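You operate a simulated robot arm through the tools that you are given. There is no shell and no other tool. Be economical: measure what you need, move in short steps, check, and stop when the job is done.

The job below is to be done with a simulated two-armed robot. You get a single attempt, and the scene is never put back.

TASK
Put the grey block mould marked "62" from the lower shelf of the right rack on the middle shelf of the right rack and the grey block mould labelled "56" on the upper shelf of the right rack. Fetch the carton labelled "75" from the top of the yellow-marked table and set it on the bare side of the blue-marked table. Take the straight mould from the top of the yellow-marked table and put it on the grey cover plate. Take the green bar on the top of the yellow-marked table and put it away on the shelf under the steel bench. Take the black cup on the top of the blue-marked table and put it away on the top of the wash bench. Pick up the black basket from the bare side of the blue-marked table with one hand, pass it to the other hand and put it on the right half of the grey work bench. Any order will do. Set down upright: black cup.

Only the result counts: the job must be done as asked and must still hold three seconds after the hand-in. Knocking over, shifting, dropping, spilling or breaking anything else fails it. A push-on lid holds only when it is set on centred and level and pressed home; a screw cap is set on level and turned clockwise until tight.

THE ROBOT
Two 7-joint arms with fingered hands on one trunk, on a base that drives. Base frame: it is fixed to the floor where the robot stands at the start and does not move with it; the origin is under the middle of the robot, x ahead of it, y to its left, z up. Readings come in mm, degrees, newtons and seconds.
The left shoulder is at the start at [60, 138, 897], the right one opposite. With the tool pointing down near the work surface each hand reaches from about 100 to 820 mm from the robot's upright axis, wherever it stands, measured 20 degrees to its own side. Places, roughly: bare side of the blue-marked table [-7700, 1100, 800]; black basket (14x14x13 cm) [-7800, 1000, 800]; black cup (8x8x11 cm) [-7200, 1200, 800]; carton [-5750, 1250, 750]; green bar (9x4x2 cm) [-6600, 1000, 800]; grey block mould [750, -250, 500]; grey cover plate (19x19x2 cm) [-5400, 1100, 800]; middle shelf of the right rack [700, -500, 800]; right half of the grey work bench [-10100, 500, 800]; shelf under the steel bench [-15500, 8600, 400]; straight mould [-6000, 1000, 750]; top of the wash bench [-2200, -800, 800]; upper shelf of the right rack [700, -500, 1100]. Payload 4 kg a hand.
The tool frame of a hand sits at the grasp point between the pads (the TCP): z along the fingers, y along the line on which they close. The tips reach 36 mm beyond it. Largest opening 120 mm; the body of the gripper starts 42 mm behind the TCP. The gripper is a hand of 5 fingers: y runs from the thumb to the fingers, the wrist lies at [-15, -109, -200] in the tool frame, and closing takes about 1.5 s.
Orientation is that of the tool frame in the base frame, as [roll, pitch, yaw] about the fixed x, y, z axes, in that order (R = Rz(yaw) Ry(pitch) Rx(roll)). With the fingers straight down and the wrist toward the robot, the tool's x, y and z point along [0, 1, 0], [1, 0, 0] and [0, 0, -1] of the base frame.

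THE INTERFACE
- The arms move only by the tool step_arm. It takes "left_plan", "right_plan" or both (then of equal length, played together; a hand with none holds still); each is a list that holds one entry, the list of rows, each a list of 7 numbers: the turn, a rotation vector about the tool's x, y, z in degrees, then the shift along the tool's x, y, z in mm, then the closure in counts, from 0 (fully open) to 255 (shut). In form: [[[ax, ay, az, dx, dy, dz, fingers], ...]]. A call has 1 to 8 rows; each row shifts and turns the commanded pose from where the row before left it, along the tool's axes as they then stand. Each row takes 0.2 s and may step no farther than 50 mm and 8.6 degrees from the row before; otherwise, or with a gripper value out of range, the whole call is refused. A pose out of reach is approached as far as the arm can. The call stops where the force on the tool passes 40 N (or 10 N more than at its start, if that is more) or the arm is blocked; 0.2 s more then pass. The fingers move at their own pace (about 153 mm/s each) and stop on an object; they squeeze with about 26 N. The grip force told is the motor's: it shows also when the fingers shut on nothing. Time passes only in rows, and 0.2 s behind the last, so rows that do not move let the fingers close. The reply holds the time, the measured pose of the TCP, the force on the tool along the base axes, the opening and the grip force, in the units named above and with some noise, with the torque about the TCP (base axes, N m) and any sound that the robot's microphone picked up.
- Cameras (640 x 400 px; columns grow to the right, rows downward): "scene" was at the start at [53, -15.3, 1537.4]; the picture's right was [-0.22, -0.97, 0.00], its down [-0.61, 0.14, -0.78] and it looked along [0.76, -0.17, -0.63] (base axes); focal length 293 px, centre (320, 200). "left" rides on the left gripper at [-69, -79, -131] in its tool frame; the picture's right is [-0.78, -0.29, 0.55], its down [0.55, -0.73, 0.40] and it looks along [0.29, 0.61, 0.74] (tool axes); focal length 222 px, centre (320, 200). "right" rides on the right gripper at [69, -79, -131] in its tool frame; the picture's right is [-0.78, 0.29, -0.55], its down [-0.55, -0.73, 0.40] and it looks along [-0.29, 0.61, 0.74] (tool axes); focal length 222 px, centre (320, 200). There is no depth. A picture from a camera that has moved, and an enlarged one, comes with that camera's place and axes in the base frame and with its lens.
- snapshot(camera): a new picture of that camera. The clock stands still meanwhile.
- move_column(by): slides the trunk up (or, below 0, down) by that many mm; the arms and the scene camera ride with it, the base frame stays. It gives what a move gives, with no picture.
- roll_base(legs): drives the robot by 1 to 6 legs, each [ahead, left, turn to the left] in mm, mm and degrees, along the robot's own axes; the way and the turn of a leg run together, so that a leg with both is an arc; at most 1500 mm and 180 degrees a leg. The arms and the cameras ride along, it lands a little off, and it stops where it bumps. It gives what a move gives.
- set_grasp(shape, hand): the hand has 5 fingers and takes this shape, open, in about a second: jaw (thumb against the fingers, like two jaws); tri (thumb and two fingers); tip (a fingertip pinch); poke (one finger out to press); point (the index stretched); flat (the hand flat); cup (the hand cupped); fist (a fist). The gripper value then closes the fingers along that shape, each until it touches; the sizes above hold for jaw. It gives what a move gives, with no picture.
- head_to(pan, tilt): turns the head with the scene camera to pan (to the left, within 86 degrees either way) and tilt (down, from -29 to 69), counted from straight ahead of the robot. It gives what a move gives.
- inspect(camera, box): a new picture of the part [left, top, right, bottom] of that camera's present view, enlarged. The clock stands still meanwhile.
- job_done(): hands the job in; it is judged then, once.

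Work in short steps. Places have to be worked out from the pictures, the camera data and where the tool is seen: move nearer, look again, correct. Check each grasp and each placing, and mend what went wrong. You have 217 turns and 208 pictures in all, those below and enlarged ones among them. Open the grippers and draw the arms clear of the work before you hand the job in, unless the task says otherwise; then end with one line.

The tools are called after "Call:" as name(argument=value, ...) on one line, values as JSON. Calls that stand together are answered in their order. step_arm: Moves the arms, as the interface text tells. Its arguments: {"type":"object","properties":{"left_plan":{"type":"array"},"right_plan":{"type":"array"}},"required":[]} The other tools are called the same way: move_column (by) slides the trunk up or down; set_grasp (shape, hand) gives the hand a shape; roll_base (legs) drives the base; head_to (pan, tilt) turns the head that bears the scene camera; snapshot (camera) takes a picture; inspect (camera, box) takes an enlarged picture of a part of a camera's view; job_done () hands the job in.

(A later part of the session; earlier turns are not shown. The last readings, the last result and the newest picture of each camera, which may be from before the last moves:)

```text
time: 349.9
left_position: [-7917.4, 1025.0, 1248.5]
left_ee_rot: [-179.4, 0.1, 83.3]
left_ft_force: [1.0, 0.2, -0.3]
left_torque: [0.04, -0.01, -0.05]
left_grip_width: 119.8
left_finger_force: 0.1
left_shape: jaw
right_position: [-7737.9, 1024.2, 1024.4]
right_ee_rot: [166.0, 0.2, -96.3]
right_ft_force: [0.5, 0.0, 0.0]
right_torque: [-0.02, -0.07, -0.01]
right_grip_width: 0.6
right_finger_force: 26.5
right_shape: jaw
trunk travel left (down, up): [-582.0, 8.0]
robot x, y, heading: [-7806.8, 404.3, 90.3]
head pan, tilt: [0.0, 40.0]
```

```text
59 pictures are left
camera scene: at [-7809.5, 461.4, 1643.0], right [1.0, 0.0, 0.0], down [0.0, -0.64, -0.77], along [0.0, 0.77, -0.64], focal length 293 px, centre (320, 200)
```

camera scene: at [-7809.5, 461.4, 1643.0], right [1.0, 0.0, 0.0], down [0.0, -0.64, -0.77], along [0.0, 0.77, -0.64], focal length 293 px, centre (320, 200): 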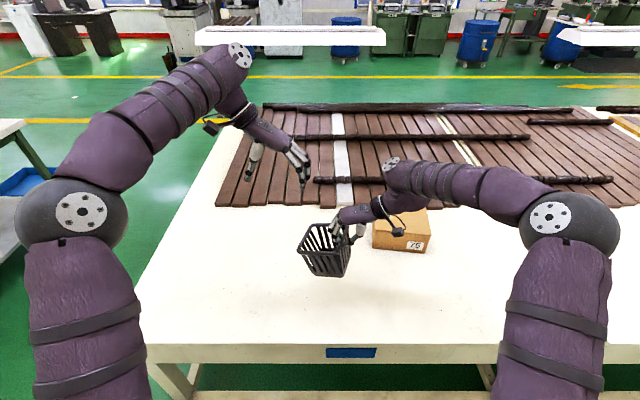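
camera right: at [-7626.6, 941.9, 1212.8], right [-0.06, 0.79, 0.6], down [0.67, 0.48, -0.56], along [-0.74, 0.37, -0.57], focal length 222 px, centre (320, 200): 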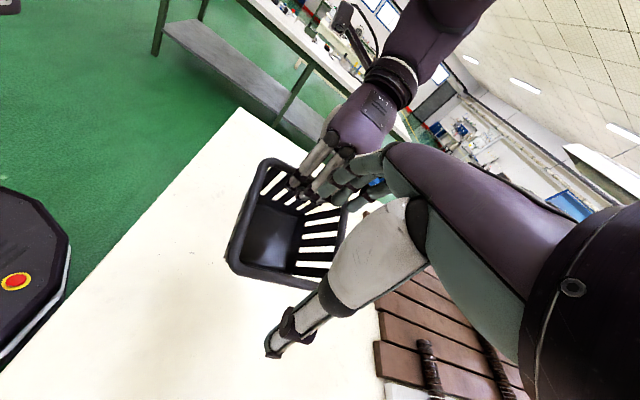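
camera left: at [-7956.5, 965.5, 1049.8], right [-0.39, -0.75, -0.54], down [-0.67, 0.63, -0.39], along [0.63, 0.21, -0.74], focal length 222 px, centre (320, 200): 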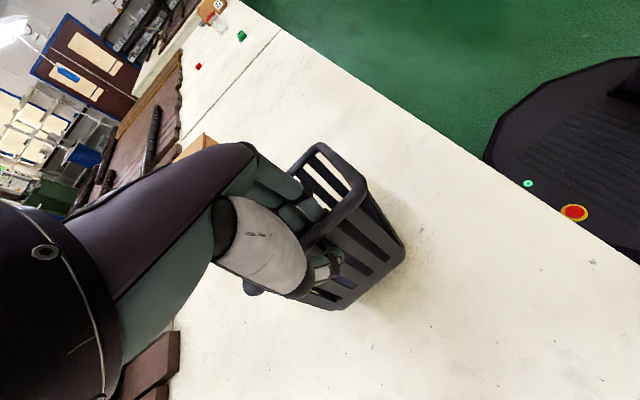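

Basket is safely in the right hand. Next I turn the left hand back (fore-aft closing) to fetch the green bar on the way, and raise the basket a bit.

Call:
step_arm(left_plan=[[[0, 0, -8.1, 0, 0, 0, 0], [0, 0, -8.1, 0, 0, 0, 0], [0, 0, -8.1, 0, 0, 0, 0], [0, 0, -8.1, 0, 0, 0, 0], [0, 0, -8.1, 0, 0, 0, 0], [0, 0, -8.1, 0, 0, 0, 0], [0, 0, -8.1, 0, 0, 0, 0], [0, 0, -8.1, 0, 0, 0, 0]]], right_plan=[[[0, 0, 0, 0, 3.5, -14, 255], [0, 0, 0, 0, 3.5, -14, 255], [0, 0, 0, 0, 3.5, -14, 255], [0, 0, 0, 0, 3.5, -14, 255], [0, 0, 0, 0, 0, 0, 255], [0, 0, 0, 0, 0, 0, 255], [0, 0, 0, 0, 0, 0, 255], [0, 0, 0, 0, 0, 0, 255]]])

Call:
step_arm(left_plan=[[[0, 0, -8.1, 0, 0, 0, 0], [0, 0, -8.1, 0, 0, 0, 0], [0, 0, -8.1, 0, 0, 0, 0], [0, 0, -7.5, 0, 0, 0, 0]]])

Call:
roll_base(legs=[[0, -1275, 0]])

Call:
head_to(pan=5, tilt=45)

Call:
snapshot(camera="scene")

Call:
snapshot(camera="left")

```text
time: 351.7
left_position: [-7917.0, 1027.4, 1248.3]
left_ee_rot: [-179.7, -0.6, 148.2]
left_ft_force: [0.4, 0.1, 0.2]
left_torque: [-0.01, 0.03, 0.02]
left_grip_width: 119.6
left_finger_force: 0.0
left_shape: jaw
right_position: [-7738.5, 1022.2, 1082.3]
right_ee_rot: [166.0, 0.3, -96.4]
right_ft_force: [0.5, 0.1, -0.9]
right_torque: [-0.04, -0.03, 0.0]
right_grip_width: 0.8
right_finger_force: 25.7
right_shape: jaw
trunk travel left (down, up): [-582.0, 8.0]
robot x, y, heading: [-7806.2, 400.7, 90.0]
head pan, tilt: [0.0, 40.0]
```

```text
time: 352.7
left_position: [-7915.6, 1029.2, 1247.6]
left_ee_rot: [-180.0, -0.8, -179.9]
left_ft_force: [0.8, 0.5, -0.2]
left_torque: [-0.05, 0.03, 0.04]
left_grip_width: 119.6
left_finger_force: 0.0
left_shape: jaw
right_position: [-7737.2, 1022.5, 1082.6]
right_ee_rot: [166.0, 0.1, -96.3]
right_ft_force: [0.2, 0.3, -0.9]
right_torque: [-0.03, -0.07, 0.03]
right_grip_width: 0.6
right_finger_force: 26.1
right_shape: jaw
trunk travel left (down, up): [-582.0, 8.0]
robot x, y, heading: [-7805.7, 402.5, 90.0]
head pan, tilt: [0.0, 40.0]
```

```text
time: 359.1
left_position: [-6642.6, 1035.7, 1247.5]
left_ee_rot: [-179.9, -0.7, -179.3]
left_ft_force: [0.4, 0.0, 1.3]
left_torque: [0.02, 0.03, 0.01]
left_grip_width: 119.8
left_finger_force: 0.1
left_shape: jaw
right_position: [-6462.8, 1032.5, 1082.9]
right_ee_rot: [166.0, 0.1, -95.7]
right_ft_force: [-0.1, -0.3, -0.8]
right_torque: [-0.01, -0.05, 0.01]
right_grip_width: 0.3
right_finger_force: 26.6
right_shape: jaw
trunk travel left (down, up): [-582.0, 8.0]
robot x, y, heading: [-6531.2, 411.3, 90.6]
head pan, tilt: [0.0, 40.0]
```

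```text
time: 359.8
left_position: [-6641.9, 1036.3, 1246.8]
left_ee_rot: [179.9, -0.6, -179.4]
left_ft_force: [0.1, 0.7, 0.4]
left_torque: [0.04, -0.02, 0.01]
left_grip_width: 120.0
left_finger_force: 0.0
left_shape: jaw
right_position: [-6463.3, 1031.1, 1081.4]
right_ee_rot: [165.9, 0.1, -95.6]
right_ft_force: [-0.1, -0.1, -0.9]
right_torque: [-0.04, -0.05, -0.04]
right_grip_width: 0.8
right_finger_force: 25.5
right_shape: jaw
trunk travel left (down, up): [-582.0, 8.0]
robot x, y, heading: [-6529.3, 413.4, 90.8]
head pan, tilt: [5.0, 45.0]
```

```text
58 pictures are left
camera scene: at [-6535.4, 466.3, 1635.8], right [1.0, 0.1, 0.0], down [0.07, -0.7, -0.71], along [-0.07, 0.7, -0.71], focal length 293 px, centre (320, 200)
```

scene: 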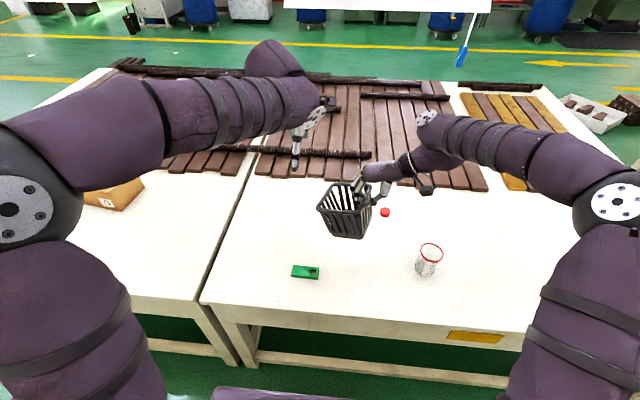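

```text
57 pictures are left
camera left: at [-6571.0, 957.5, 1378.2], right [0.78, -0.28, -0.56], down [-0.55, -0.74, -0.39], along [-0.3, 0.61, -0.73], focal length 222 px, centre (320, 200)
```

left: 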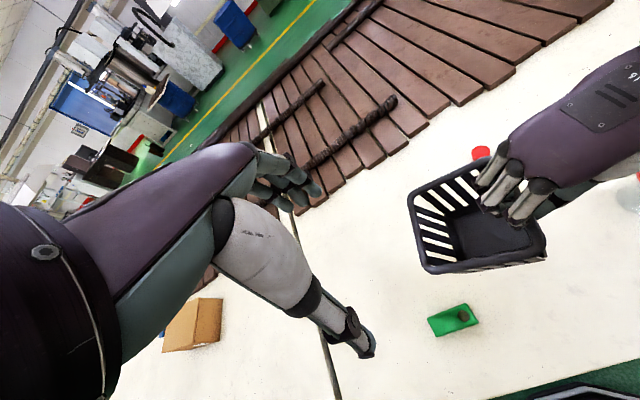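

Call:
inspect(camera="scene", box=[280, 250, 335, 290])

```text
10.00 times, centred on (308, 270) of scene
camera zoom: at [-6535.4, 466.3, 1635.8], right [1.0, 0.1, 0.0], down [0.07, -0.7, -0.71], along [-0.07, 0.7, -0.71], focal length 2930 px, centre (445, -500)
```

zoom: 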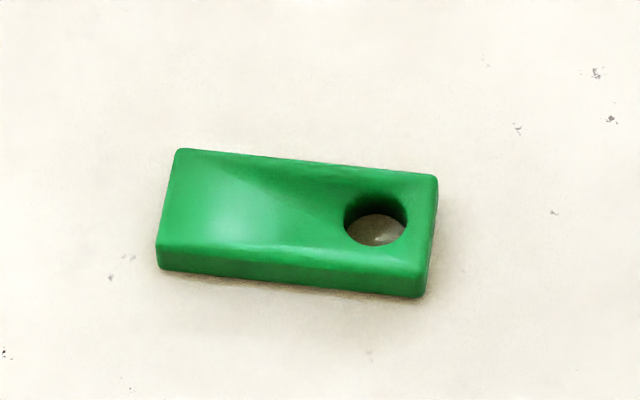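

Bar: centre (-6634,974), 88×38 mm, long axis along x, top z≈790. I move the basket 115 mm further right and bring the left hand down over the bar.

Call:
step_arm(left_plan=[[[0, 0, 0, -4, -31, 20, 0], [0, 0, 0, -4, -31, 20, 0], [0, 0, 0, 0, 0, 48, 0], [0, 0, 0, 0, 0, 48, 0], [0, 0, 0, 0, 0, 48, 0], [0, 0, 0, 0, 0, 48, 0], [0, 0, 0, 0, 0, 48, 0], [0, 0, 0, 0, 0, 48, 0]]], right_plan=[[[0, 0, 0, 0, -39, -10, 255], [0, 0, 0, 0, -39, -10, 255], [0, 0, 0, 0, -39, -10, 255], [0, 0, 0, 0, 0, 0, 255], [0, 0, 0, 0, 0, 0, 255], [0, 0, 0, 0, 0, 0, 255], [0, 0, 0, 0, 0, 0, 255], [0, 0, 0, 0, 0, 0, 255]]])

Call:
snapshot(camera="left")

```text
time: 361.6
left_position: [-6636.2, 974.4, 920.3]
left_ee_rot: [180.0, -0.5, -179.4]
left_ft_force: [-0.3, 0.2, -0.3]
left_torque: [-0.02, 0.01, -0.01]
left_grip_width: 119.7
left_finger_force: 0.0
left_shape: jaw
right_position: [-6345.0, 1022.2, 1079.4]
right_ee_rot: [166.0, 0.1, -95.6]
right_ft_force: [-0.2, 0.5, -1.7]
right_torque: [-0.07, -0.04, 0.02]
right_grip_width: 0.6
right_finger_force: 26.6
right_shape: jaw
trunk travel left (down, up): [-582.0, 8.0]
robot x, y, heading: [-6529.6, 412.2, 90.8]
head pan, tilt: [5.0, 45.0]
```

```text
55 pictures are left
camera left: at [-6565.6, 896.9, 1050.5], right [0.78, -0.28, -0.56], down [-0.55, -0.74, -0.39], along [-0.3, 0.61, -0.73], focal length 222 px, centre (320, 200)
```

left: 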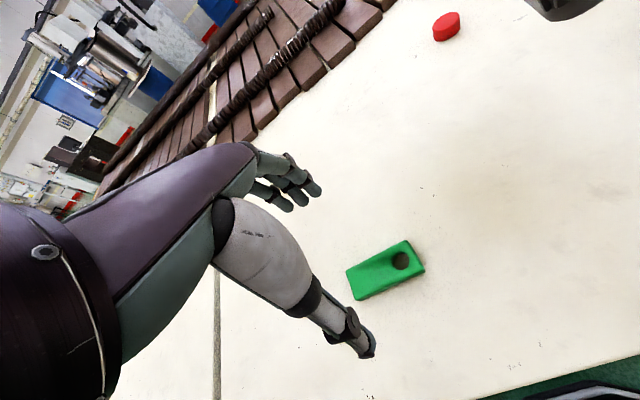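

Bar exactly where expected. Lower 107 mm and close.

Call:
step_arm(left_plan=[[[0, 0, 0, 0, 0, 45, 0], [0, 0, 0, 0, 0, 40, 0], [0, 0, 0, 0, 0, 22, 0], [0, 0, 0, 0, 0, 0, 100], [0, 0, 0, 0, 0, 0, 180], [0, 0, 0, 0, 0, 0, 255], [0, 0, 0, 0, 0, 0, 255], [0, 0, 0, 0, 0, 0, 255]]])

Call:
snapshot(camera="left")

```text
time: 363.4
left_position: [-6637.7, 976.4, 814.4]
left_ee_rot: [179.8, -0.8, -179.4]
left_ft_force: [-0.3, -1.1, 20.1]
left_torque: [0.08, -0.03, 0.16]
left_grip_width: 27.7
left_finger_force: 25.6
left_shape: jaw
right_position: [-6343.7, 1018.9, 1080.7]
right_ee_rot: [166.0, 0.2, -95.7]
right_ft_force: [-0.9, 0.0, -2.2]
right_torque: [-0.04, -0.04, -0.03]
right_grip_width: 0.4
right_finger_force: 25.9
right_shape: jaw
trunk travel left (down, up): [-582.0, 8.0]
robot x, y, heading: [-6526.2, 410.1, 90.6]
head pan, tilt: [5.0, 45.0]
```

```text
54 pictures are left
camera left: at [-6566.6, 896.9, 944.2], right [0.78, -0.28, -0.56], down [-0.55, -0.74, -0.39], along [-0.3, 0.61, -0.73], focal length 222 px, centre (320, 200)
```

left: 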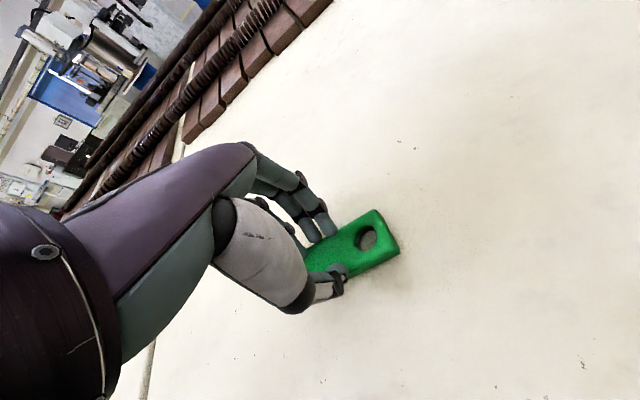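

Gripped. I lift the bar and check.

Call:
step_arm(left_plan=[[[0, 0, 0, 0, 0, -15, 255], [0, 0, 0, 0, 0, -40, 255], [0, 0, 0, 0, 0, -45, 255], [0, 0, 0, 0, -20, -45, 255], [0, 0, 0, 0, -20, -40, 255], [0, 0, 0, 0, -30, -20, 255], [0, 0, 0, 0, 0, 0, 255]]])

Call:
snapshot(camera="left")

```text
time: 365.0
left_position: [-6636.7, 902.9, 1020.0]
left_ee_rot: [-179.9, -0.6, -179.5]
left_ft_force: [-0.6, -0.5, -0.4]
left_torque: [0.0, -0.01, 0.02]
left_grip_width: 26.1
left_finger_force: 25.8
left_shape: jaw
right_position: [-6344.2, 1021.0, 1077.0]
right_ee_rot: [166.0, 0.2, -95.8]
right_ft_force: [0.0, -0.6, -1.0]
right_torque: [-0.02, -0.05, -0.02]
right_grip_width: 0.7
right_finger_force: 25.9
right_shape: jaw
trunk travel left (down, up): [-582.0, 8.0]
robot x, y, heading: [-6528.6, 407.1, 90.8]
head pan, tilt: [5.0, 45.0]
```

```text
53 pictures are left
camera left: at [-6566.0, 825.9, 1149.8], right [0.78, -0.28, -0.56], down [-0.55, -0.74, -0.39], along [-0.3, 0.61, -0.73], focal length 222 px, centre (320, 200)
```

left: 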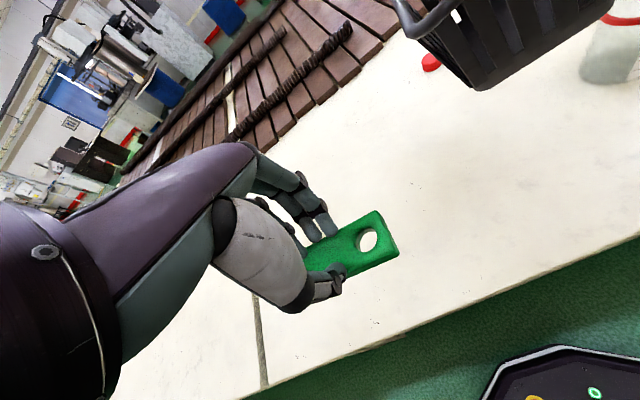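

Both items held. I back off, turn to face -x and drive toward the grey work bench, then look.

Call:
roll_base(legs=[[-240, 0, 0], [0, 0, 89.5], [1200, 0, 0], [1200, 0, 0]])

Call:
head_to(pan=-5, tilt=25)

Call:
snapshot(camera="scene")

```text
time: 381.9
left_position: [-9393.6, -7.9, 1019.5]
left_ee_rot: [-179.9, -0.6, -88.3]
left_ft_force: [-1.1, 0.4, -0.5]
left_torque: [0.01, -0.01, 0.01]
left_grip_width: 26.1
left_finger_force: 26.1
left_shape: jaw
right_position: [-9517.8, 284.4, 1078.1]
right_ee_rot: [166.0, 0.0, -4.4]
right_ft_force: [0.2, 0.2, -0.9]
right_torque: [0.05, -0.04, -0.01]
right_grip_width: 0.7
right_finger_force: 25.9
right_shape: jaw
trunk travel left (down, up): [-582.0, 8.0]
robot x, y, heading: [-8904.1, 112.4, -178.0]
head pan, tilt: [5.0, 45.0]
```

```text
time: 382.7
left_position: [-9394.2, -6.7, 1019.9]
left_ee_rot: [180.0, -0.7, -88.2]
left_ft_force: [0.2, -0.1, -1.6]
left_torque: [-0.02, -0.03, -0.01]
left_grip_width: 25.8
left_finger_force: 25.8
left_shape: jaw
right_position: [-9518.0, 284.0, 1079.0]
right_ee_rot: [166.1, 0.1, -4.4]
right_ft_force: [-0.8, -0.1, -2.6]
right_torque: [0.07, -0.04, -0.04]
right_grip_width: 0.6
right_finger_force: 26.1
right_shape: jaw
trunk travel left (down, up): [-582.0, 8.0]
robot x, y, heading: [-8905.0, 116.1, -178.4]
head pan, tilt: [-5.0, 25.0]
```

```text
52 pictures are left
camera scene: at [-8967.5, 122.8, 1666.3], right [0.05, 1.0, 0.0], down [0.42, -0.02, -0.91], along [-0.9, 0.05, -0.42], focal length 293 px, centre (320, 200)
```

scene: 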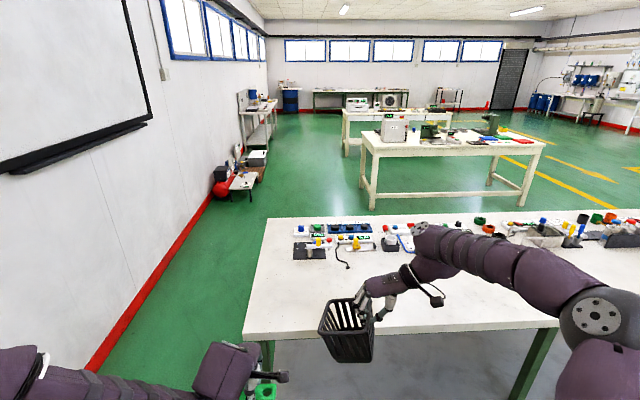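

The bench front half is free here. I go right 230 and ahead 380 so that the basket ends near (-9900,450).

Call:
roll_base(legs=[[0, -225, -1.6], [375, 0, 0]])

Call:
head_to(pan=-10, tilt=40)

Call:
snapshot(camera="scene")

```text
time: 386.4
left_position: [-9779.5, 222.3, 1019.5]
left_ee_rot: [-179.9, -0.7, -89.6]
left_ft_force: [-0.2, 0.2, -0.4]
left_torque: [-0.02, -0.02, 0.0]
left_grip_width: 25.7
left_finger_force: 25.9
left_shape: jaw
right_position: [-9895.5, 515.7, 1078.2]
right_ee_rot: [166.1, 0.1, -5.9]
right_ft_force: [-0.2, 0.6, -1.0]
right_torque: [0.03, -0.05, -0.01]
right_grip_width: 0.7
right_finger_force: 26.3
right_shape: jaw
trunk travel left (down, up): [-582.0, 8.0]
robot x, y, heading: [-9287.5, 332.4, -179.4]
head pan, tilt: [-5.0, 25.0]
```

```text
time: 387.1
left_position: [-9777.6, 222.7, 1019.4]
left_ee_rot: [-179.9, -0.6, -89.6]
left_ft_force: [1.4, 0.0, -0.9]
left_torque: [0.02, 0.04, -0.03]
left_grip_width: 26.2
left_finger_force: 25.2
left_shape: jaw
right_position: [-9894.7, 516.4, 1078.8]
right_ee_rot: [165.9, 0.1, -5.8]
right_ft_force: [0.0, -0.2, -1.6]
right_torque: [0.05, -0.01, -0.02]
right_grip_width: 0.6
right_finger_force: 25.7
right_shape: jaw
trunk travel left (down, up): [-582.0, 8.0]
robot x, y, heading: [-9286.4, 329.4, -179.4]
head pan, tilt: [-10.0, 40.0]
```

```text
51 pictures are left
camera scene: at [-9340.7, 349.5, 1643.1], right [0.16, 0.99, 0.0], down [0.63, -0.11, -0.77], along [-0.76, 0.13, -0.64], focal length 293 px, centre (320, 200)
```

scene: 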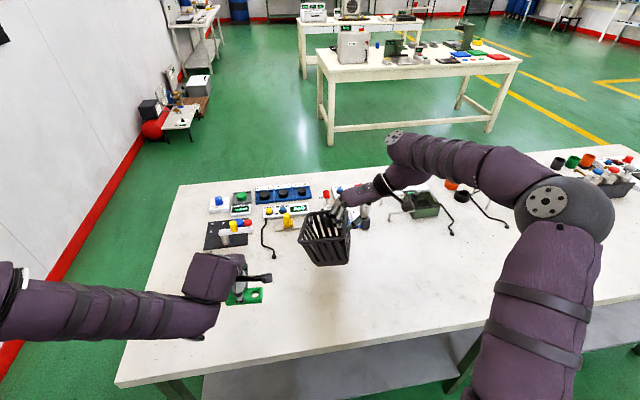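

Call:
inspect(camera="scene", box=[270, 170, 390, 290])

```text
3.33 times, centred on (330, 230) of scene
camera zoom: at [-9340.7, 349.5, 1643.1], right [0.16, 0.99, 0.0], down [0.63, -0.11, -0.77], along [-0.76, 0.13, -0.64], focal length 977 px, centre (287, 100)
```

zoom: 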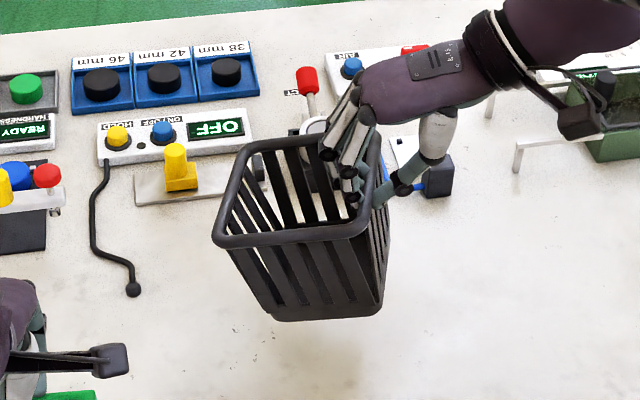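

Nearly level and over a clear spot. I lower 120 mm, then gently until contact.

Call:
step_arm(right_plan=[[[0, 0, 0, 0, -7.2, 29, 255], [0, 0, 0, 0, -7.2, 29, 255], [0, 0, 0, 0, -7.2, 29, 255], [0, 0, 0, 0, -7.2, 29, 255], [0, 0, 0, 0, 0, 0, 255]]])

Call:
step_arm(right_plan=[[[0, 0, 0, 0, -2.4, 9.7, 255], [0, 0, 0, 0, -2.4, 9.7, 255], [0, 0, 0, 0, 0, 0, 255]]])

Call:
inspect(camera="scene", box=[270, 200, 390, 320])

```text
time: 388.4
left_position: [-9775.7, 221.8, 1021.0]
left_ee_rot: [179.9, -0.7, -89.6]
left_ft_force: [-0.3, -0.1, -0.5]
left_torque: [0.02, -0.01, 0.02]
left_grip_width: 26.1
left_finger_force: 26.5
left_shape: jaw
right_position: [-9893.2, 518.2, 963.2]
right_ee_rot: [166.0, 0.3, -5.8]
right_ft_force: [4.7, 4.4, 31.6]
right_torque: [-0.29, -0.13, 0.11]
right_grip_width: 4.2
right_finger_force: 26.1
right_shape: jaw
trunk travel left (down, up): [-582.0, 8.0]
robot x, y, heading: [-9287.8, 329.0, -179.3]
head pan, tilt: [-10.0, 40.0]
```

```text
time: 389.1
left_position: [-9775.6, 221.7, 1020.4]
left_ee_rot: [179.9, -0.7, -89.6]
left_ft_force: [0.5, 0.0, -0.9]
left_torque: [0.01, 0.0, 0.03]
left_grip_width: 26.3
left_finger_force: 26.2
left_shape: jaw
right_position: [-9893.8, 516.8, 944.1]
right_ee_rot: [165.9, 0.3, -5.7]
right_ft_force: [-0.7, 5.7, 26.1]
right_torque: [-1.11, 0.24, -0.08]
right_grip_width: 4.4
right_finger_force: 26.0
right_shape: jaw
trunk travel left (down, up): [-582.0, 8.0]
robot x, y, heading: [-9282.9, 327.4, -179.4]
head pan, tilt: [-10.0, 40.0]
```

```text
3.33 times, centred on (330, 260) of scene
camera zoom: at [-9338.1, 349.8, 1643.2], right [0.16, 0.99, 0.0], down [0.63, -0.11, -0.77], along [-0.76, 0.13, -0.64], focal length 977 px, centre (287, 0)
```

zoom: 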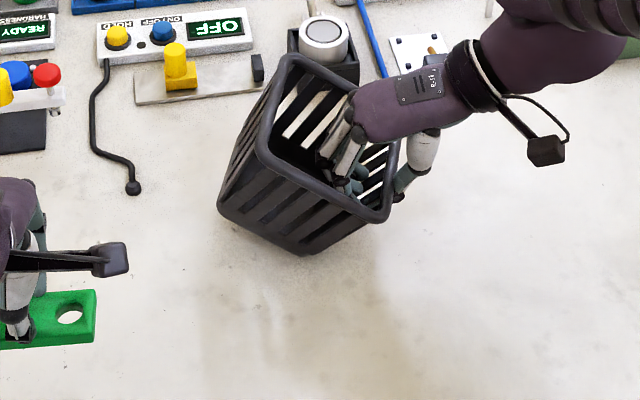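

The bench is higher than thought; the basket touched and tilted. I raise back 24 mm and look.

Call:
step_arm(right_plan=[[[0, 0, 0, 0, 2.9, -11.6, 255], [0, 0, 0, 0, 2.9, -11.6, 255], [0, 0, 0, 0, 0, 0, 255]]])

Call:
inspect(camera="scene", box=[270, 190, 390, 310])

```text
time: 389.9
left_position: [-9778.1, 222.7, 1018.6]
left_ee_rot: [-180.0, -0.7, -89.6]
left_ft_force: [-0.9, 0.3, -1.9]
left_torque: [0.01, -0.02, 0.01]
left_grip_width: 26.3
left_finger_force: 26.4
left_shape: jaw
right_position: [-9896.0, 516.8, 963.2]
right_ee_rot: [166.0, 0.2, -5.8]
right_ft_force: [0.3, -0.3, 0.0]
right_torque: [-0.02, 0.02, 0.05]
right_grip_width: 1.0
right_finger_force: 25.9
right_shape: jaw
trunk travel left (down, up): [-582.0, 8.0]
robot x, y, heading: [-9286.8, 333.4, -179.2]
head pan, tilt: [-10.0, 40.0]
```

```text
3.33 times, centred on (330, 250) of scene
camera zoom: at [-9340.5, 349.5, 1643.0], right [0.16, 0.99, 0.0], down [0.63, -0.11, -0.77], along [-0.76, 0.13, -0.64], focal length 977 px, centre (287, 33)
```

zoom: 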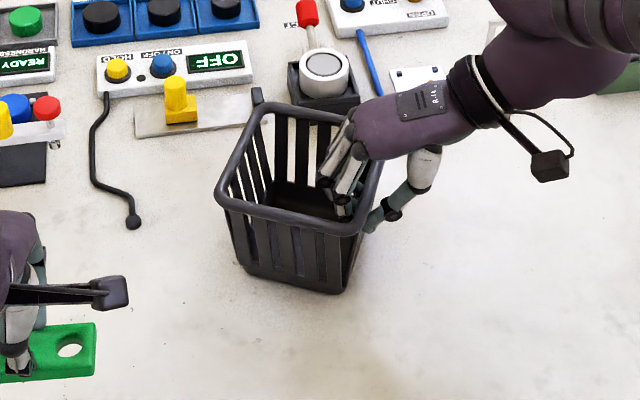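

The basket stands level on the bench now. I open the right hand and withdraw upward.

Call:
step_arm(right_plan=[[[0, 0, 0, 0, -0.6, 2.5, 255], [0, 0, 0, 0, 0, 0, 160], [0, 0, 0, 0, 0, 0, 100], [0, 0, 0, 0, 0, 0, 60], [0, 0, 0, 0, 0, 0, 60], [0, 0, 0, 0, 0, 0, 60]]])

Call:
inspect(camera="scene", box=[270, 190, 390, 310])

```text
time: 391.4
left_position: [-9780.1, 222.0, 1019.2]
left_ee_rot: [179.9, -0.7, -89.7]
left_ft_force: [-0.3, -0.3, 0.3]
left_torque: [-0.03, -0.03, 0.01]
left_grip_width: 26.0
left_finger_force: 26.0
left_shape: jaw
right_position: [-9894.5, 516.8, 960.9]
right_ee_rot: [166.0, 0.1, -5.8]
right_ft_force: [0.2, 0.0, -0.8]
right_torque: [0.01, -0.02, -0.02]
right_grip_width: 91.5
right_finger_force: 0.0
right_shape: jaw
trunk travel left (down, up): [-582.0, 8.0]
robot x, y, heading: [-9285.2, 330.3, -179.5]
head pan, tilt: [-10.0, 40.0]
```

```text
3.33 times, centred on (330, 250) of scene
camera zoom: at [-9340.5, 349.6, 1643.1], right [0.16, 0.99, 0.0], down [0.63, -0.11, -0.77], along [-0.76, 0.13, -0.64], focal length 977 px, centre (287, 33)
```

zoom: 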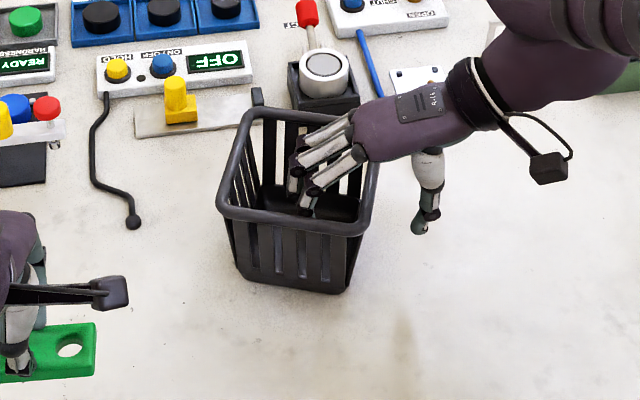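

Released and standing. I lift the right hand straight up out of the basket.

Call:
step_arm(right_plan=[[[0, 0, 0, 0, 7.2, -29, 60], [0, 0, 0, 0, 7.2, -29, 60], [0, 0, 0, 0, 8, -32, 60], [0, 0, 0, 0, 9, -36, 60], [0, 0, 0, 0, 9, -36, 60], [0, 0, 0, 0, 0, 0, 0]]])

Call:
snapshot(camera="scene")

```text
time: 392.8
left_position: [-9779.0, 223.1, 1019.5]
left_ee_rot: [-179.9, -0.7, -89.6]
left_ft_force: [0.3, 0.1, -0.7]
left_torque: [0.02, 0.04, 0.01]
left_grip_width: 26.0
left_finger_force: 26.3
left_shape: jaw
right_position: [-9893.9, 516.3, 1128.4]
right_ee_rot: [166.0, 0.1, -5.8]
right_ft_force: [0.2, 0.3, -0.2]
right_torque: [0.01, 0.02, -0.01]
right_grip_width: 119.8
right_finger_force: 0.0
right_shape: jaw
trunk travel left (down, up): [-582.0, 8.0]
robot x, y, heading: [-9283.3, 329.4, -179.2]
head pan, tilt: [-10.0, 40.0]
```

```text
46 pictures are left
camera scene: at [-9340.9, 349.8, 1643.0], right [0.16, 0.99, 0.0], down [0.63, -0.11, -0.77], along [-0.76, 0.13, -0.64], focal length 293 px, centre (320, 200)
```

scene: 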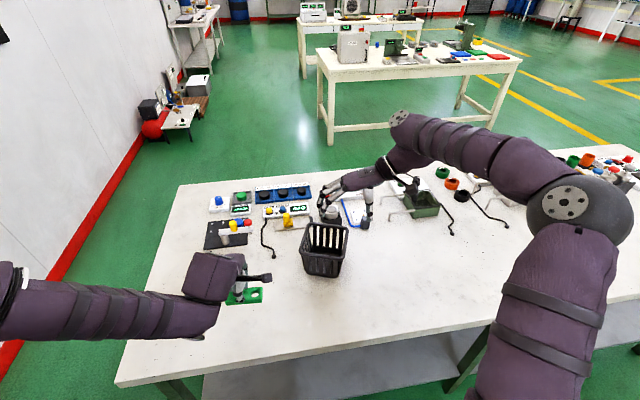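

Basket stands on the bench. Now the green bar: I back off, turn north in the aisle and look for the route.

Call:
roll_base(legs=[[-300, 0, 0], [0, 0, -90]])

Call:
head_to(pan=25, tilt=8)

Call:
snapshot(camera="scene")

```text
time: 398.7
left_position: [-9085.1, 829.2, 1020.0]
left_ee_rot: [180.0, -0.7, 179.6]
left_ft_force: [0.2, 0.2, -0.2]
left_torque: [0.03, -0.02, 0.01]
left_grip_width: 25.9
left_finger_force: 26.6
left_shape: jaw
right_position: [-8788.8, 939.4, 1129.7]
right_ee_rot: [166.0, 0.2, -96.8]
right_ft_force: [0.5, -0.3, 0.7]
right_torque: [-0.01, -0.01, 0.01]
right_grip_width: 119.7
right_finger_force: 0.1
right_shape: jaw
trunk travel left (down, up): [-582.0, 8.0]
robot x, y, heading: [-8982.7, 333.2, 89.7]
head pan, tilt: [-10.0, 40.0]
```

```text
time: 399.7
left_position: [-9083.9, 828.6, 1019.5]
left_ee_rot: [179.9, -0.7, 179.4]
left_ft_force: [-0.1, 0.8, 0.0]
left_torque: [0.06, -0.02, -0.03]
left_grip_width: 26.0
left_finger_force: 26.3
left_shape: jaw
right_position: [-8789.0, 940.4, 1128.6]
right_ee_rot: [166.0, 0.1, -96.8]
right_ft_force: [0.8, -0.6, -0.1]
right_torque: [0.01, 0.01, 0.0]
right_grip_width: 119.7
right_finger_force: 0.0
right_shape: jaw
trunk travel left (down, up): [-582.0, 8.0]
robot x, y, heading: [-8980.1, 333.2, 89.6]
head pan, tilt: [25.0, 8.0]
```

```text
45 pictures are left
camera scene: at [-9022.8, 392.4, 1693.9], right [0.91, 0.42, 0.0], down [0.06, -0.13, -0.99], along [-0.41, 0.9, -0.14], focal length 293 px, centre (320, 200)
```

scene: 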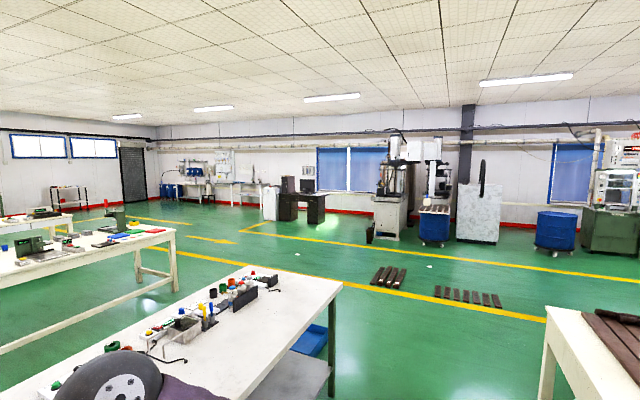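

The lane at y≈3500 is clear (floor planks are at y>4250). I drive north, then west along it.

Call:
roll_base(legs=[[1100, 0, 0.4], [1100, 0, 0], [970, 0, 0], [0, 0, 90], [1400, 0, 0], [1400, 0, 0]])

Call:
head_to(pan=-35, tilt=10)

Call:
snapshot(camera="scene")

```text
time: 432.0
left_position: [-12300.3, 3002.9, 1019.3]
left_ee_rot: [-179.9, -0.8, -83.5]
left_ft_force: [0.1, -0.1, 0.0]
left_torque: [-0.02, 0.0, 0.01]
left_grip_width: 25.8
left_finger_force: 25.9
left_shape: jaw
right_position: [-12448.4, 3282.1, 1128.5]
right_ee_rot: [166.0, 0.1, 0.2]
right_ft_force: [0.0, 0.3, -0.6]
right_torque: [0.03, -0.04, 0.02]
right_grip_width: 120.0
right_finger_force: 0.0
right_shape: jaw
trunk travel left (down, up): [-582.0, 8.0]
robot x, y, heading: [-11823.8, 3162.8, -173.2]
head pan, tilt: [25.0, 8.0]
```

```text
time: 433.3
left_position: [-12301.2, 3003.9, 1019.1]
left_ee_rot: [-179.8, -0.7, -83.4]
left_ft_force: [-0.1, -0.6, 0.1]
left_torque: [0.01, -0.02, -0.03]
left_grip_width: 25.6
left_finger_force: 25.9
left_shape: jaw
right_position: [-12447.4, 3281.3, 1129.1]
right_ee_rot: [166.0, 0.0, 0.3]
right_ft_force: [-0.4, -0.2, -0.3]
right_torque: [0.01, 0.02, -0.01]
right_grip_width: 119.9
right_finger_force: 0.0
right_shape: jaw
trunk travel left (down, up): [-582.0, 8.0]
robot x, y, heading: [-11822.2, 3164.8, -173.3]
head pan, tilt: [-35.0, 10.0]
```

```text
44 pictures are left
camera scene: at [-11875.2, 3214.7, 1690.8], right [0.47, 0.88, 0.0], down [0.15, -0.08, -0.98], along [-0.87, 0.47, -0.17], focal length 293 px, centre (320, 200)
```

scene: 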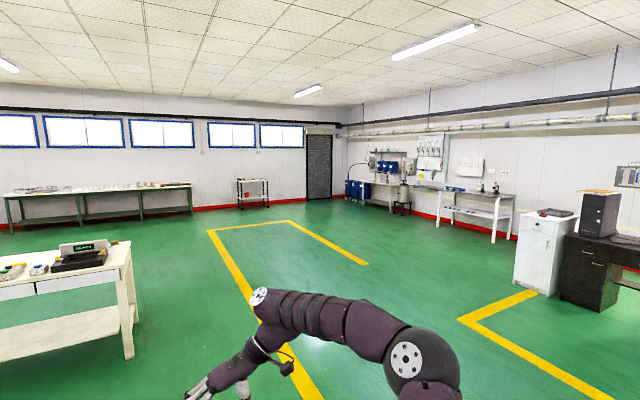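

The steel bench is ahead right: front at y≈8400, x -16100..-14870, with an under-shelf. I turn to 130° and drive diagonally toward it.

Call:
roll_base(legs=[[0, 0, -56.7], [1400, 0, 0], [1400, 0, 0], [1300, 0, 0]])

Call:
head_to(pan=-25, tilt=15)

Call:
snapshot(camera="scene")

```text
time: 455.8
left_position: [-14855.1, 6704.5, 1018.0]
left_ee_rot: [-179.9, -0.7, -140.0]
left_ft_force: [0.6, -0.1, 1.2]
left_torque: [-0.02, 0.0, -0.02]
left_grip_width: 25.8
left_finger_force: 26.7
left_shape: jaw
right_position: [-14702.2, 6981.4, 1128.0]
right_ee_rot: [166.0, 0.1, -56.5]
right_ft_force: [0.1, 0.4, 0.4]
right_torque: [0.0, -0.03, -0.02]
right_grip_width: 119.6
right_finger_force: 0.0
right_shape: jaw
trunk travel left (down, up): [-582.0, 8.0]
robot x, y, heading: [-14461.3, 6393.6, 130.0]
head pan, tilt: [-35.0, 10.0]
```

```text
time: 456.5
left_position: [-14854.3, 6703.8, 1019.7]
left_ee_rot: [-179.9, -0.7, -140.1]
left_ft_force: [-0.6, 0.5, -0.3]
left_torque: [-0.02, 0.02, 0.0]
left_grip_width: 25.7
left_finger_force: 25.5
left_shape: jaw
right_position: [-14702.5, 6980.3, 1129.0]
right_ee_rot: [166.0, 0.2, -56.4]
right_ft_force: [0.1, -0.2, -0.5]
right_torque: [-0.05, -0.03, -0.02]
right_grip_width: 119.6
right_finger_force: 0.0
right_shape: jaw
trunk travel left (down, up): [-582.0, 8.0]
robot x, y, heading: [-14460.9, 6395.6, 130.0]
head pan, tilt: [-25.0, 15.0]
```

```text
43 pictures are left
camera scene: at [-14463.6, 6464.2, 1682.6], right [0.97, 0.26, 0.0], down [0.07, -0.25, -0.97], along [-0.25, 0.93, -0.26], focal length 293 px, centre (320, 200)
```

scene: 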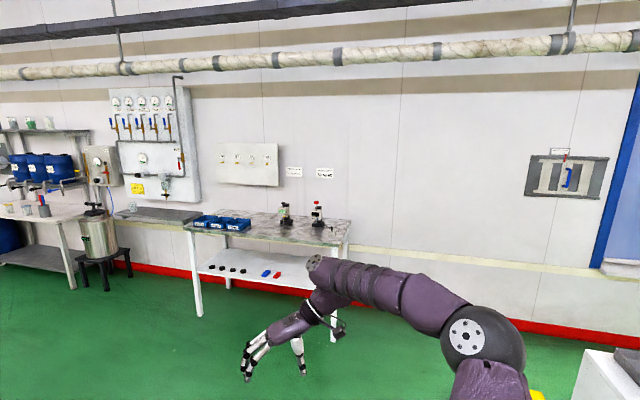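

Call:
inspect(camera="scene", box=[170, 190, 370, 330])

```text
2.86 times, centred on (270, 260) of scene
camera zoom: at [-14463.6, 6464.2, 1682.6], right [0.97, 0.26, 0.0], down [0.07, -0.25, -0.97], along [-0.25, 0.93, -0.26], focal length 837 px, centre (463, 29)
```

zoom: 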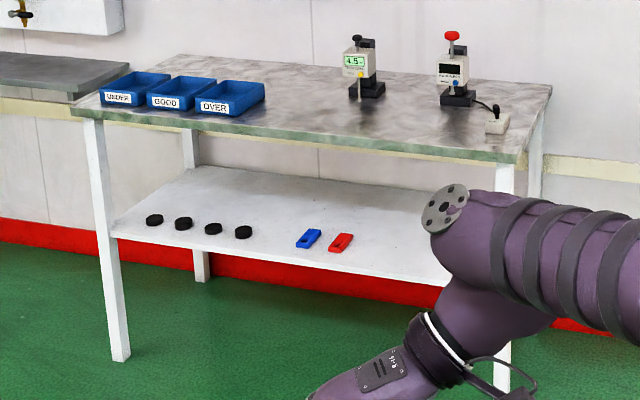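

Shelf z≈403, front y≈8420; blue and red bars lie at x≈-15512 and -15409, y≈8558; free space right of the red bar. I retract the right arm, face the bench and approach, aiming the bar at (-15290,8540).

Call:
step_arm(right_plan=[[[0, 0, 0, 45, 0, 0, 0], [0, 0, 0, 45, 0, 0, 0], [0, 0, 0, 45, 0, 0, 0], [0, 0, 0, 45, 0, 0, 0], [0, 0, 0, 45, 0, 0, 0], [0, 0, 0, 45, 0, 0, 0], [0, 0, 0, 45, 0, 0, 0]]])

Call:
roll_base(legs=[[0, 0, -40], [950, 727, 0]])

Call:
move_column(by=-300)

Call:
head_to(pan=0, tilt=35)

Call:
snapshot(camera="scene")

```text
time: 458.1
left_position: [-14854.2, 6703.1, 1019.8]
left_ee_rot: [-179.9, -0.7, -140.0]
left_ft_force: [-1.1, -0.3, -0.5]
left_torque: [-0.03, 0.02, -0.01]
left_grip_width: 25.7
left_finger_force: 26.1
left_shape: jaw
right_position: [-14527.6, 6714.6, 1130.8]
right_ee_rot: [165.9, 0.2, -56.5]
right_ft_force: [-0.6, -0.2, 0.9]
right_torque: [0.01, 0.03, -0.01]
right_grip_width: 119.7
right_finger_force: 0.1
right_shape: jaw
trunk travel left (down, up): [-582.0, 8.0]
robot x, y, heading: [-14456.5, 6392.6, 130.0]
head pan, tilt: [-25.0, 15.0]
```

```text
time: 465.9
left_position: [-15298.7, 7803.1, 1019.3]
left_ee_rot: [-179.9, -0.7, -179.3]
left_ft_force: [0.3, -0.4, -0.7]
left_torque: [0.03, -0.01, -0.02]
left_grip_width: 25.4
left_finger_force: 25.8
left_shape: jaw
right_position: [-15038.7, 7606.9, 1130.5]
right_ee_rot: [166.1, 0.1, -95.8]
right_ft_force: [-0.9, -0.1, 0.5]
right_torque: [-0.01, 0.0, 0.04]
right_grip_width: 119.3
right_finger_force: 0.0
right_shape: jaw
trunk travel left (down, up): [-582.0, 8.0]
robot x, y, heading: [-15186.7, 7315.6, 90.9]
head pan, tilt: [-25.0, 15.0]
```

```text
time: 468.9
left_position: [-15298.6, 7803.6, 719.5]
left_ee_rot: [-180.0, -0.7, -179.4]
left_ft_force: [-0.1, -0.7, -0.4]
left_torque: [0.0, 0.03, 0.01]
left_grip_width: 25.5
left_finger_force: 25.7
left_shape: jaw
right_position: [-15039.2, 7607.7, 830.3]
right_ee_rot: [166.0, 0.2, -95.6]
right_ft_force: [-0.6, 1.0, -0.3]
right_torque: [0.01, -0.01, 0.0]
right_grip_width: 119.8
right_finger_force: 0.0
right_shape: jaw
trunk travel left (down, up): [-282.0, 308.0]
robot x, y, heading: [-15187.3, 7309.8, 90.5]
head pan, tilt: [-25.0, 15.0]
```

```text
time: 469.8
left_position: [-15299.4, 7802.9, 719.2]
left_ee_rot: [-179.8, -0.7, -179.3]
left_ft_force: [-0.9, -0.1, -0.3]
left_torque: [-0.01, -0.01, 0.0]
left_grip_width: 25.6
left_finger_force: 26.3
left_shape: jaw
right_position: [-15039.0, 7606.7, 831.8]
right_ee_rot: [165.9, 0.2, -95.6]
right_ft_force: [-0.5, -0.2, 0.0]
right_torque: [-0.04, 0.01, 0.0]
right_grip_width: 119.7
right_finger_force: 0.0
right_shape: jaw
trunk travel left (down, up): [-282.0, 308.0]
robot x, y, heading: [-15189.5, 7309.2, 90.6]
head pan, tilt: [0.0, 35.0]
```

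```text
41 pictures are left
camera scene: at [-15189.7, 7373.6, 1350.7], right [1.0, 0.01, 0.0], down [0.01, -0.57, -0.82], along [-0.01, 0.82, -0.57], focal length 293 px, centre (320, 200)
```

scene: 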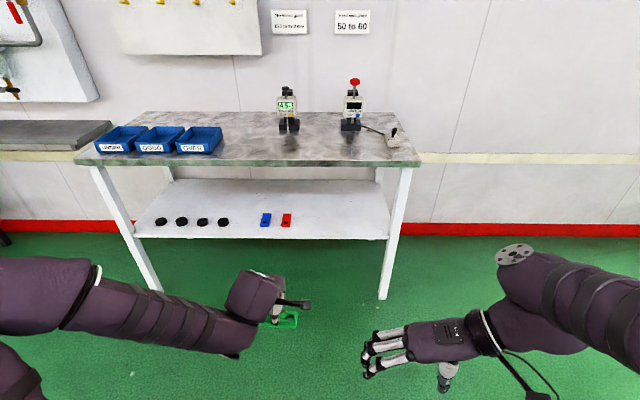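

Shelf edge y≈8415, bench-top underside ≈ 797. I'll place the bar at about (-15252,8485), so only the hand goes under the top. I lower to z≈470 first, then drive in with a stop to check.

Call:
move_column(by=-248)

Call:
roll_base(legs=[[480, -45, -0.6]])

Call:
snapshot(camera="scene")

Call:
snapshot(camera="left")

```text
time: 472.4
left_position: [-15298.1, 7802.3, 472.0]
left_ee_rot: [-179.9, -0.7, -179.2]
left_ft_force: [0.3, -0.7, -0.4]
left_torque: [0.0, 0.01, 0.0]
left_grip_width: 25.6
left_finger_force: 26.2
left_shape: jaw
right_position: [-15037.6, 7607.7, 582.6]
right_ee_rot: [166.0, 0.2, -95.6]
right_ft_force: [0.2, 0.0, 0.4]
right_torque: [-0.01, 0.01, 0.0]
right_grip_width: 119.4
right_finger_force: 0.0
right_shape: jaw
trunk travel left (down, up): [-34.0, 556.0]
robot x, y, heading: [-15187.6, 7308.5, 90.8]
head pan, tilt: [0.0, 35.0]
```

```text
time: 475.2
left_position: [-15255.7, 8272.1, 471.4]
left_ee_rot: [-179.9, -0.7, -179.8]
left_ft_force: [0.5, -0.5, -0.2]
left_torque: [0.02, 0.01, -0.03]
left_grip_width: 25.5
left_finger_force: 26.2
left_shape: jaw
right_position: [-14996.1, 8074.3, 582.7]
right_ee_rot: [166.1, 0.2, -96.1]
right_ft_force: [-0.5, -0.2, 0.0]
right_torque: [-0.01, 0.01, -0.03]
right_grip_width: 119.5
right_finger_force: 0.0
right_shape: jaw
trunk travel left (down, up): [-34.0, 556.0]
robot x, y, heading: [-15147.2, 7777.4, 90.3]
head pan, tilt: [0.0, 35.0]
```

```text
40 pictures are left
camera scene: at [-15149.4, 7842.3, 1102.6], right [1.0, 0.01, 0.0], down [0.0, -0.57, -0.82], along [0.0, 0.82, -0.57], focal length 293 px, centre (320, 200)
```

scene: 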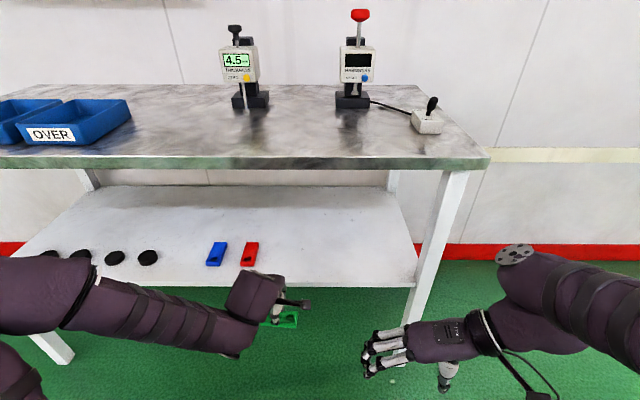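

```text
39 pictures are left
camera left: at [-15184.7, 8194.6, 601.9], right [0.78, -0.29, -0.56], down [-0.55, -0.74, -0.39], along [-0.3, 0.61, -0.73], focal length 222 px, centre (320, 200)
```

left: 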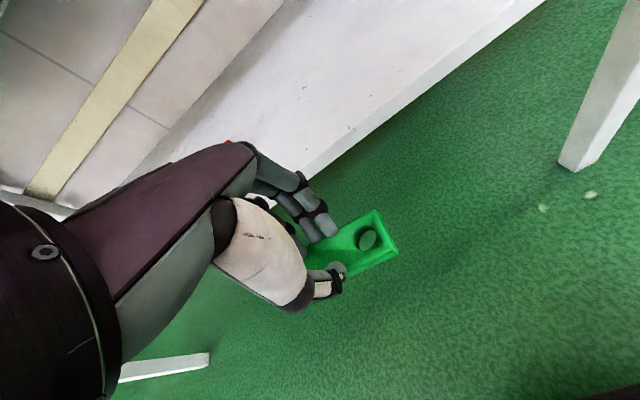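

Clearances look right. I drive in 210 mm.

Call:
roll_base(legs=[[212, 0, 0]])

Call:
snapshot(camera="left")

```text
time: 476.3
left_position: [-15253.9, 8335.4, 469.6]
left_ee_rot: [-179.6, -0.7, 179.9]
left_ft_force: [-1.4, -4.7, 5.5]
left_torque: [0.1, 0.08, 0.08]
left_grip_width: 16.7
left_finger_force: 26.4
left_shape: jaw
right_position: [-14996.7, 8141.6, 582.2]
right_ee_rot: [166.1, 0.1, -96.0]
right_ft_force: [1.0, -0.8, 0.0]
right_torque: [-0.01, 0.02, -0.02]
right_grip_width: 119.9
right_finger_force: 0.1
right_shape: jaw
trunk travel left (down, up): [-34.0, 556.0]
robot x, y, heading: [-15148.5, 7843.7, 90.5]
head pan, tilt: [0.0, 35.0]
stopped in leg 1: the force on the tool passed its limit at 47 N (the readings are from after the stop); the commanded pose is now the measured one
```

```text
38 pictures are left
camera left: at [-15183.7, 8257.7, 601.0], right [0.78, -0.3, -0.55], down [-0.56, -0.74, -0.39], along [-0.29, 0.61, -0.74], focal length 222 px, centre (320, 200)
```

left: 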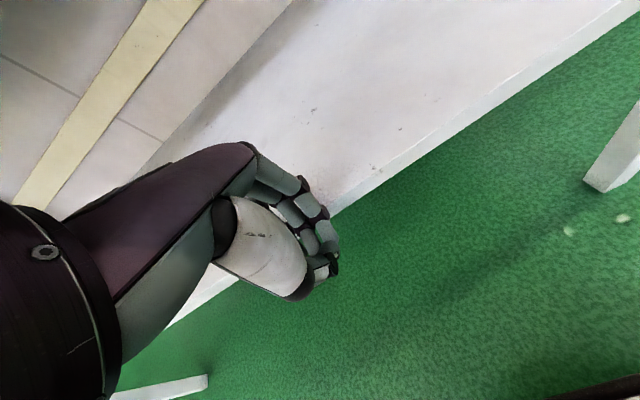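

The fingers hit the shelf edge; the bar may have shifted or dropped. I back off and look.

Call:
roll_base(legs=[[-250, 0, 0]])

Call:
head_to(pan=5, tilt=50)

Call:
snapshot(camera="scene")

Call:
snapshot(camera="left")

```text
time: 478.1
left_position: [-15253.3, 8081.8, 469.5]
left_ee_rot: [-179.5, -0.5, 180.0]
left_ft_force: [0.4, 0.0, -0.1]
left_torque: [-0.02, 0.02, 0.02]
left_grip_width: 17.9
left_finger_force: 26.1
left_shape: jaw
right_position: [-14995.0, 7888.7, 582.2]
right_ee_rot: [166.0, 0.1, -96.0]
right_ft_force: [0.5, 0.2, 0.0]
right_torque: [-0.03, 0.01, 0.02]
right_grip_width: 119.7
right_finger_force: 0.0
right_shape: jaw
trunk travel left (down, up): [-34.0, 556.0]
robot x, y, heading: [-15145.5, 7594.8, 90.5]
head pan, tilt: [0.0, 35.0]
```

```text
time: 478.9
left_position: [-15253.5, 8082.4, 470.0]
left_ee_rot: [-179.5, -0.6, 180.0]
left_ft_force: [-0.3, 0.3, -0.3]
left_torque: [0.02, 0.0, 0.02]
left_grip_width: 17.6
left_finger_force: 25.4
left_shape: jaw
right_position: [-14996.1, 7889.5, 582.1]
right_ee_rot: [166.0, 0.1, -96.0]
right_ft_force: [0.6, -0.2, 0.2]
right_torque: [0.04, 0.04, 0.02]
right_grip_width: 119.7
right_finger_force: 0.0
right_shape: jaw
trunk travel left (down, up): [-34.0, 556.0]
robot x, y, heading: [-15145.1, 7598.4, 90.4]
head pan, tilt: [5.0, 50.0]
```

```text
37 pictures are left
camera scene: at [-15154.8, 7645.0, 1081.0], right [1.0, 0.09, 0.0], down [0.07, -0.76, -0.64], along [-0.06, 0.64, -0.77], focal length 293 px, centre (320, 200)
```

scene: 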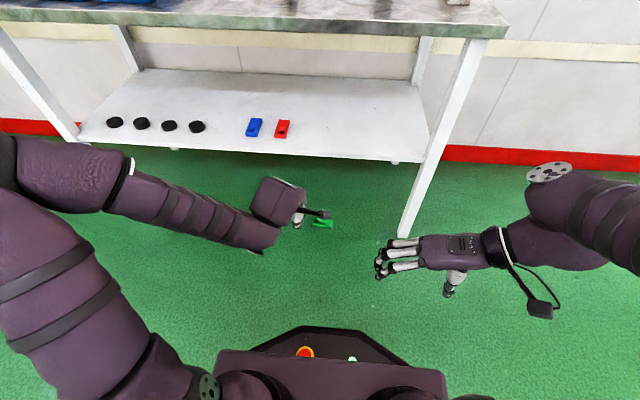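

```text
36 pictures are left
camera left: at [-15182.8, 8005.0, 600.9], right [0.78, -0.3, -0.55], down [-0.55, -0.74, -0.39], along [-0.29, 0.61, -0.74], focal length 222 px, centre (320, 200)
```

left: 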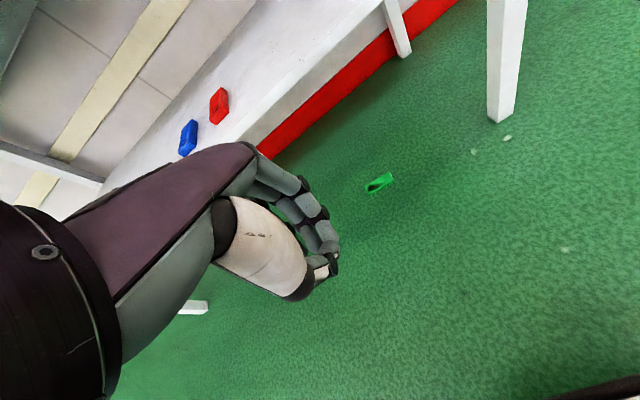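

The bar fell to the floor at about (-15213,8407). I zoom to see its pose and the shelf edge.

Call:
inspect(camera="scene", box=[270, 120, 410, 240])

Call:
inspect(camera="left", box=[340, 150, 420, 210])

```text
3.33 times, centred on (340, 180) of scene
camera zoom: at [-15154.8, 7645.0, 1081.0], right [1.0, 0.09, 0.0], down [0.07, -0.76, -0.64], along [-0.06, 0.64, -0.77], focal length 977 px, centre (253, 267)
```

zoom: 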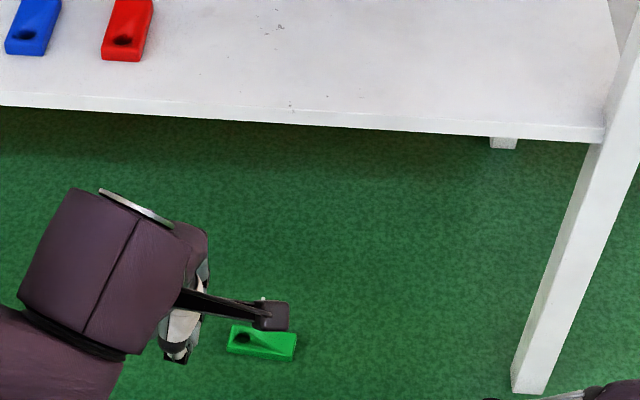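

```text
6.67 times, centred on (380, 180) of left
camera zoom: at [-15182.8, 8005.0, 600.9], right [0.78, -0.3, -0.55], down [-0.55, -0.74, -0.39], along [-0.29, 0.61, -0.74], focal length 1481 px, centre (-80, 333)
```

zoom: 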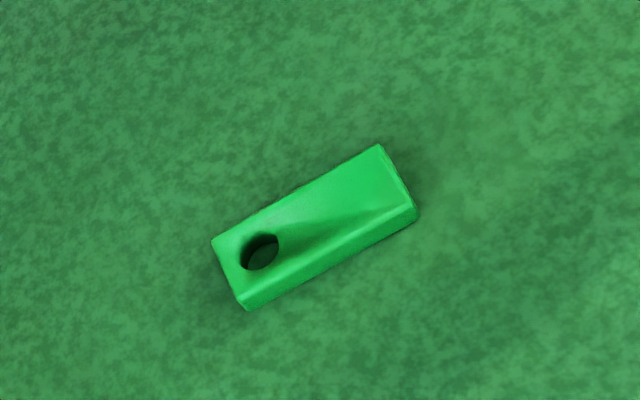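

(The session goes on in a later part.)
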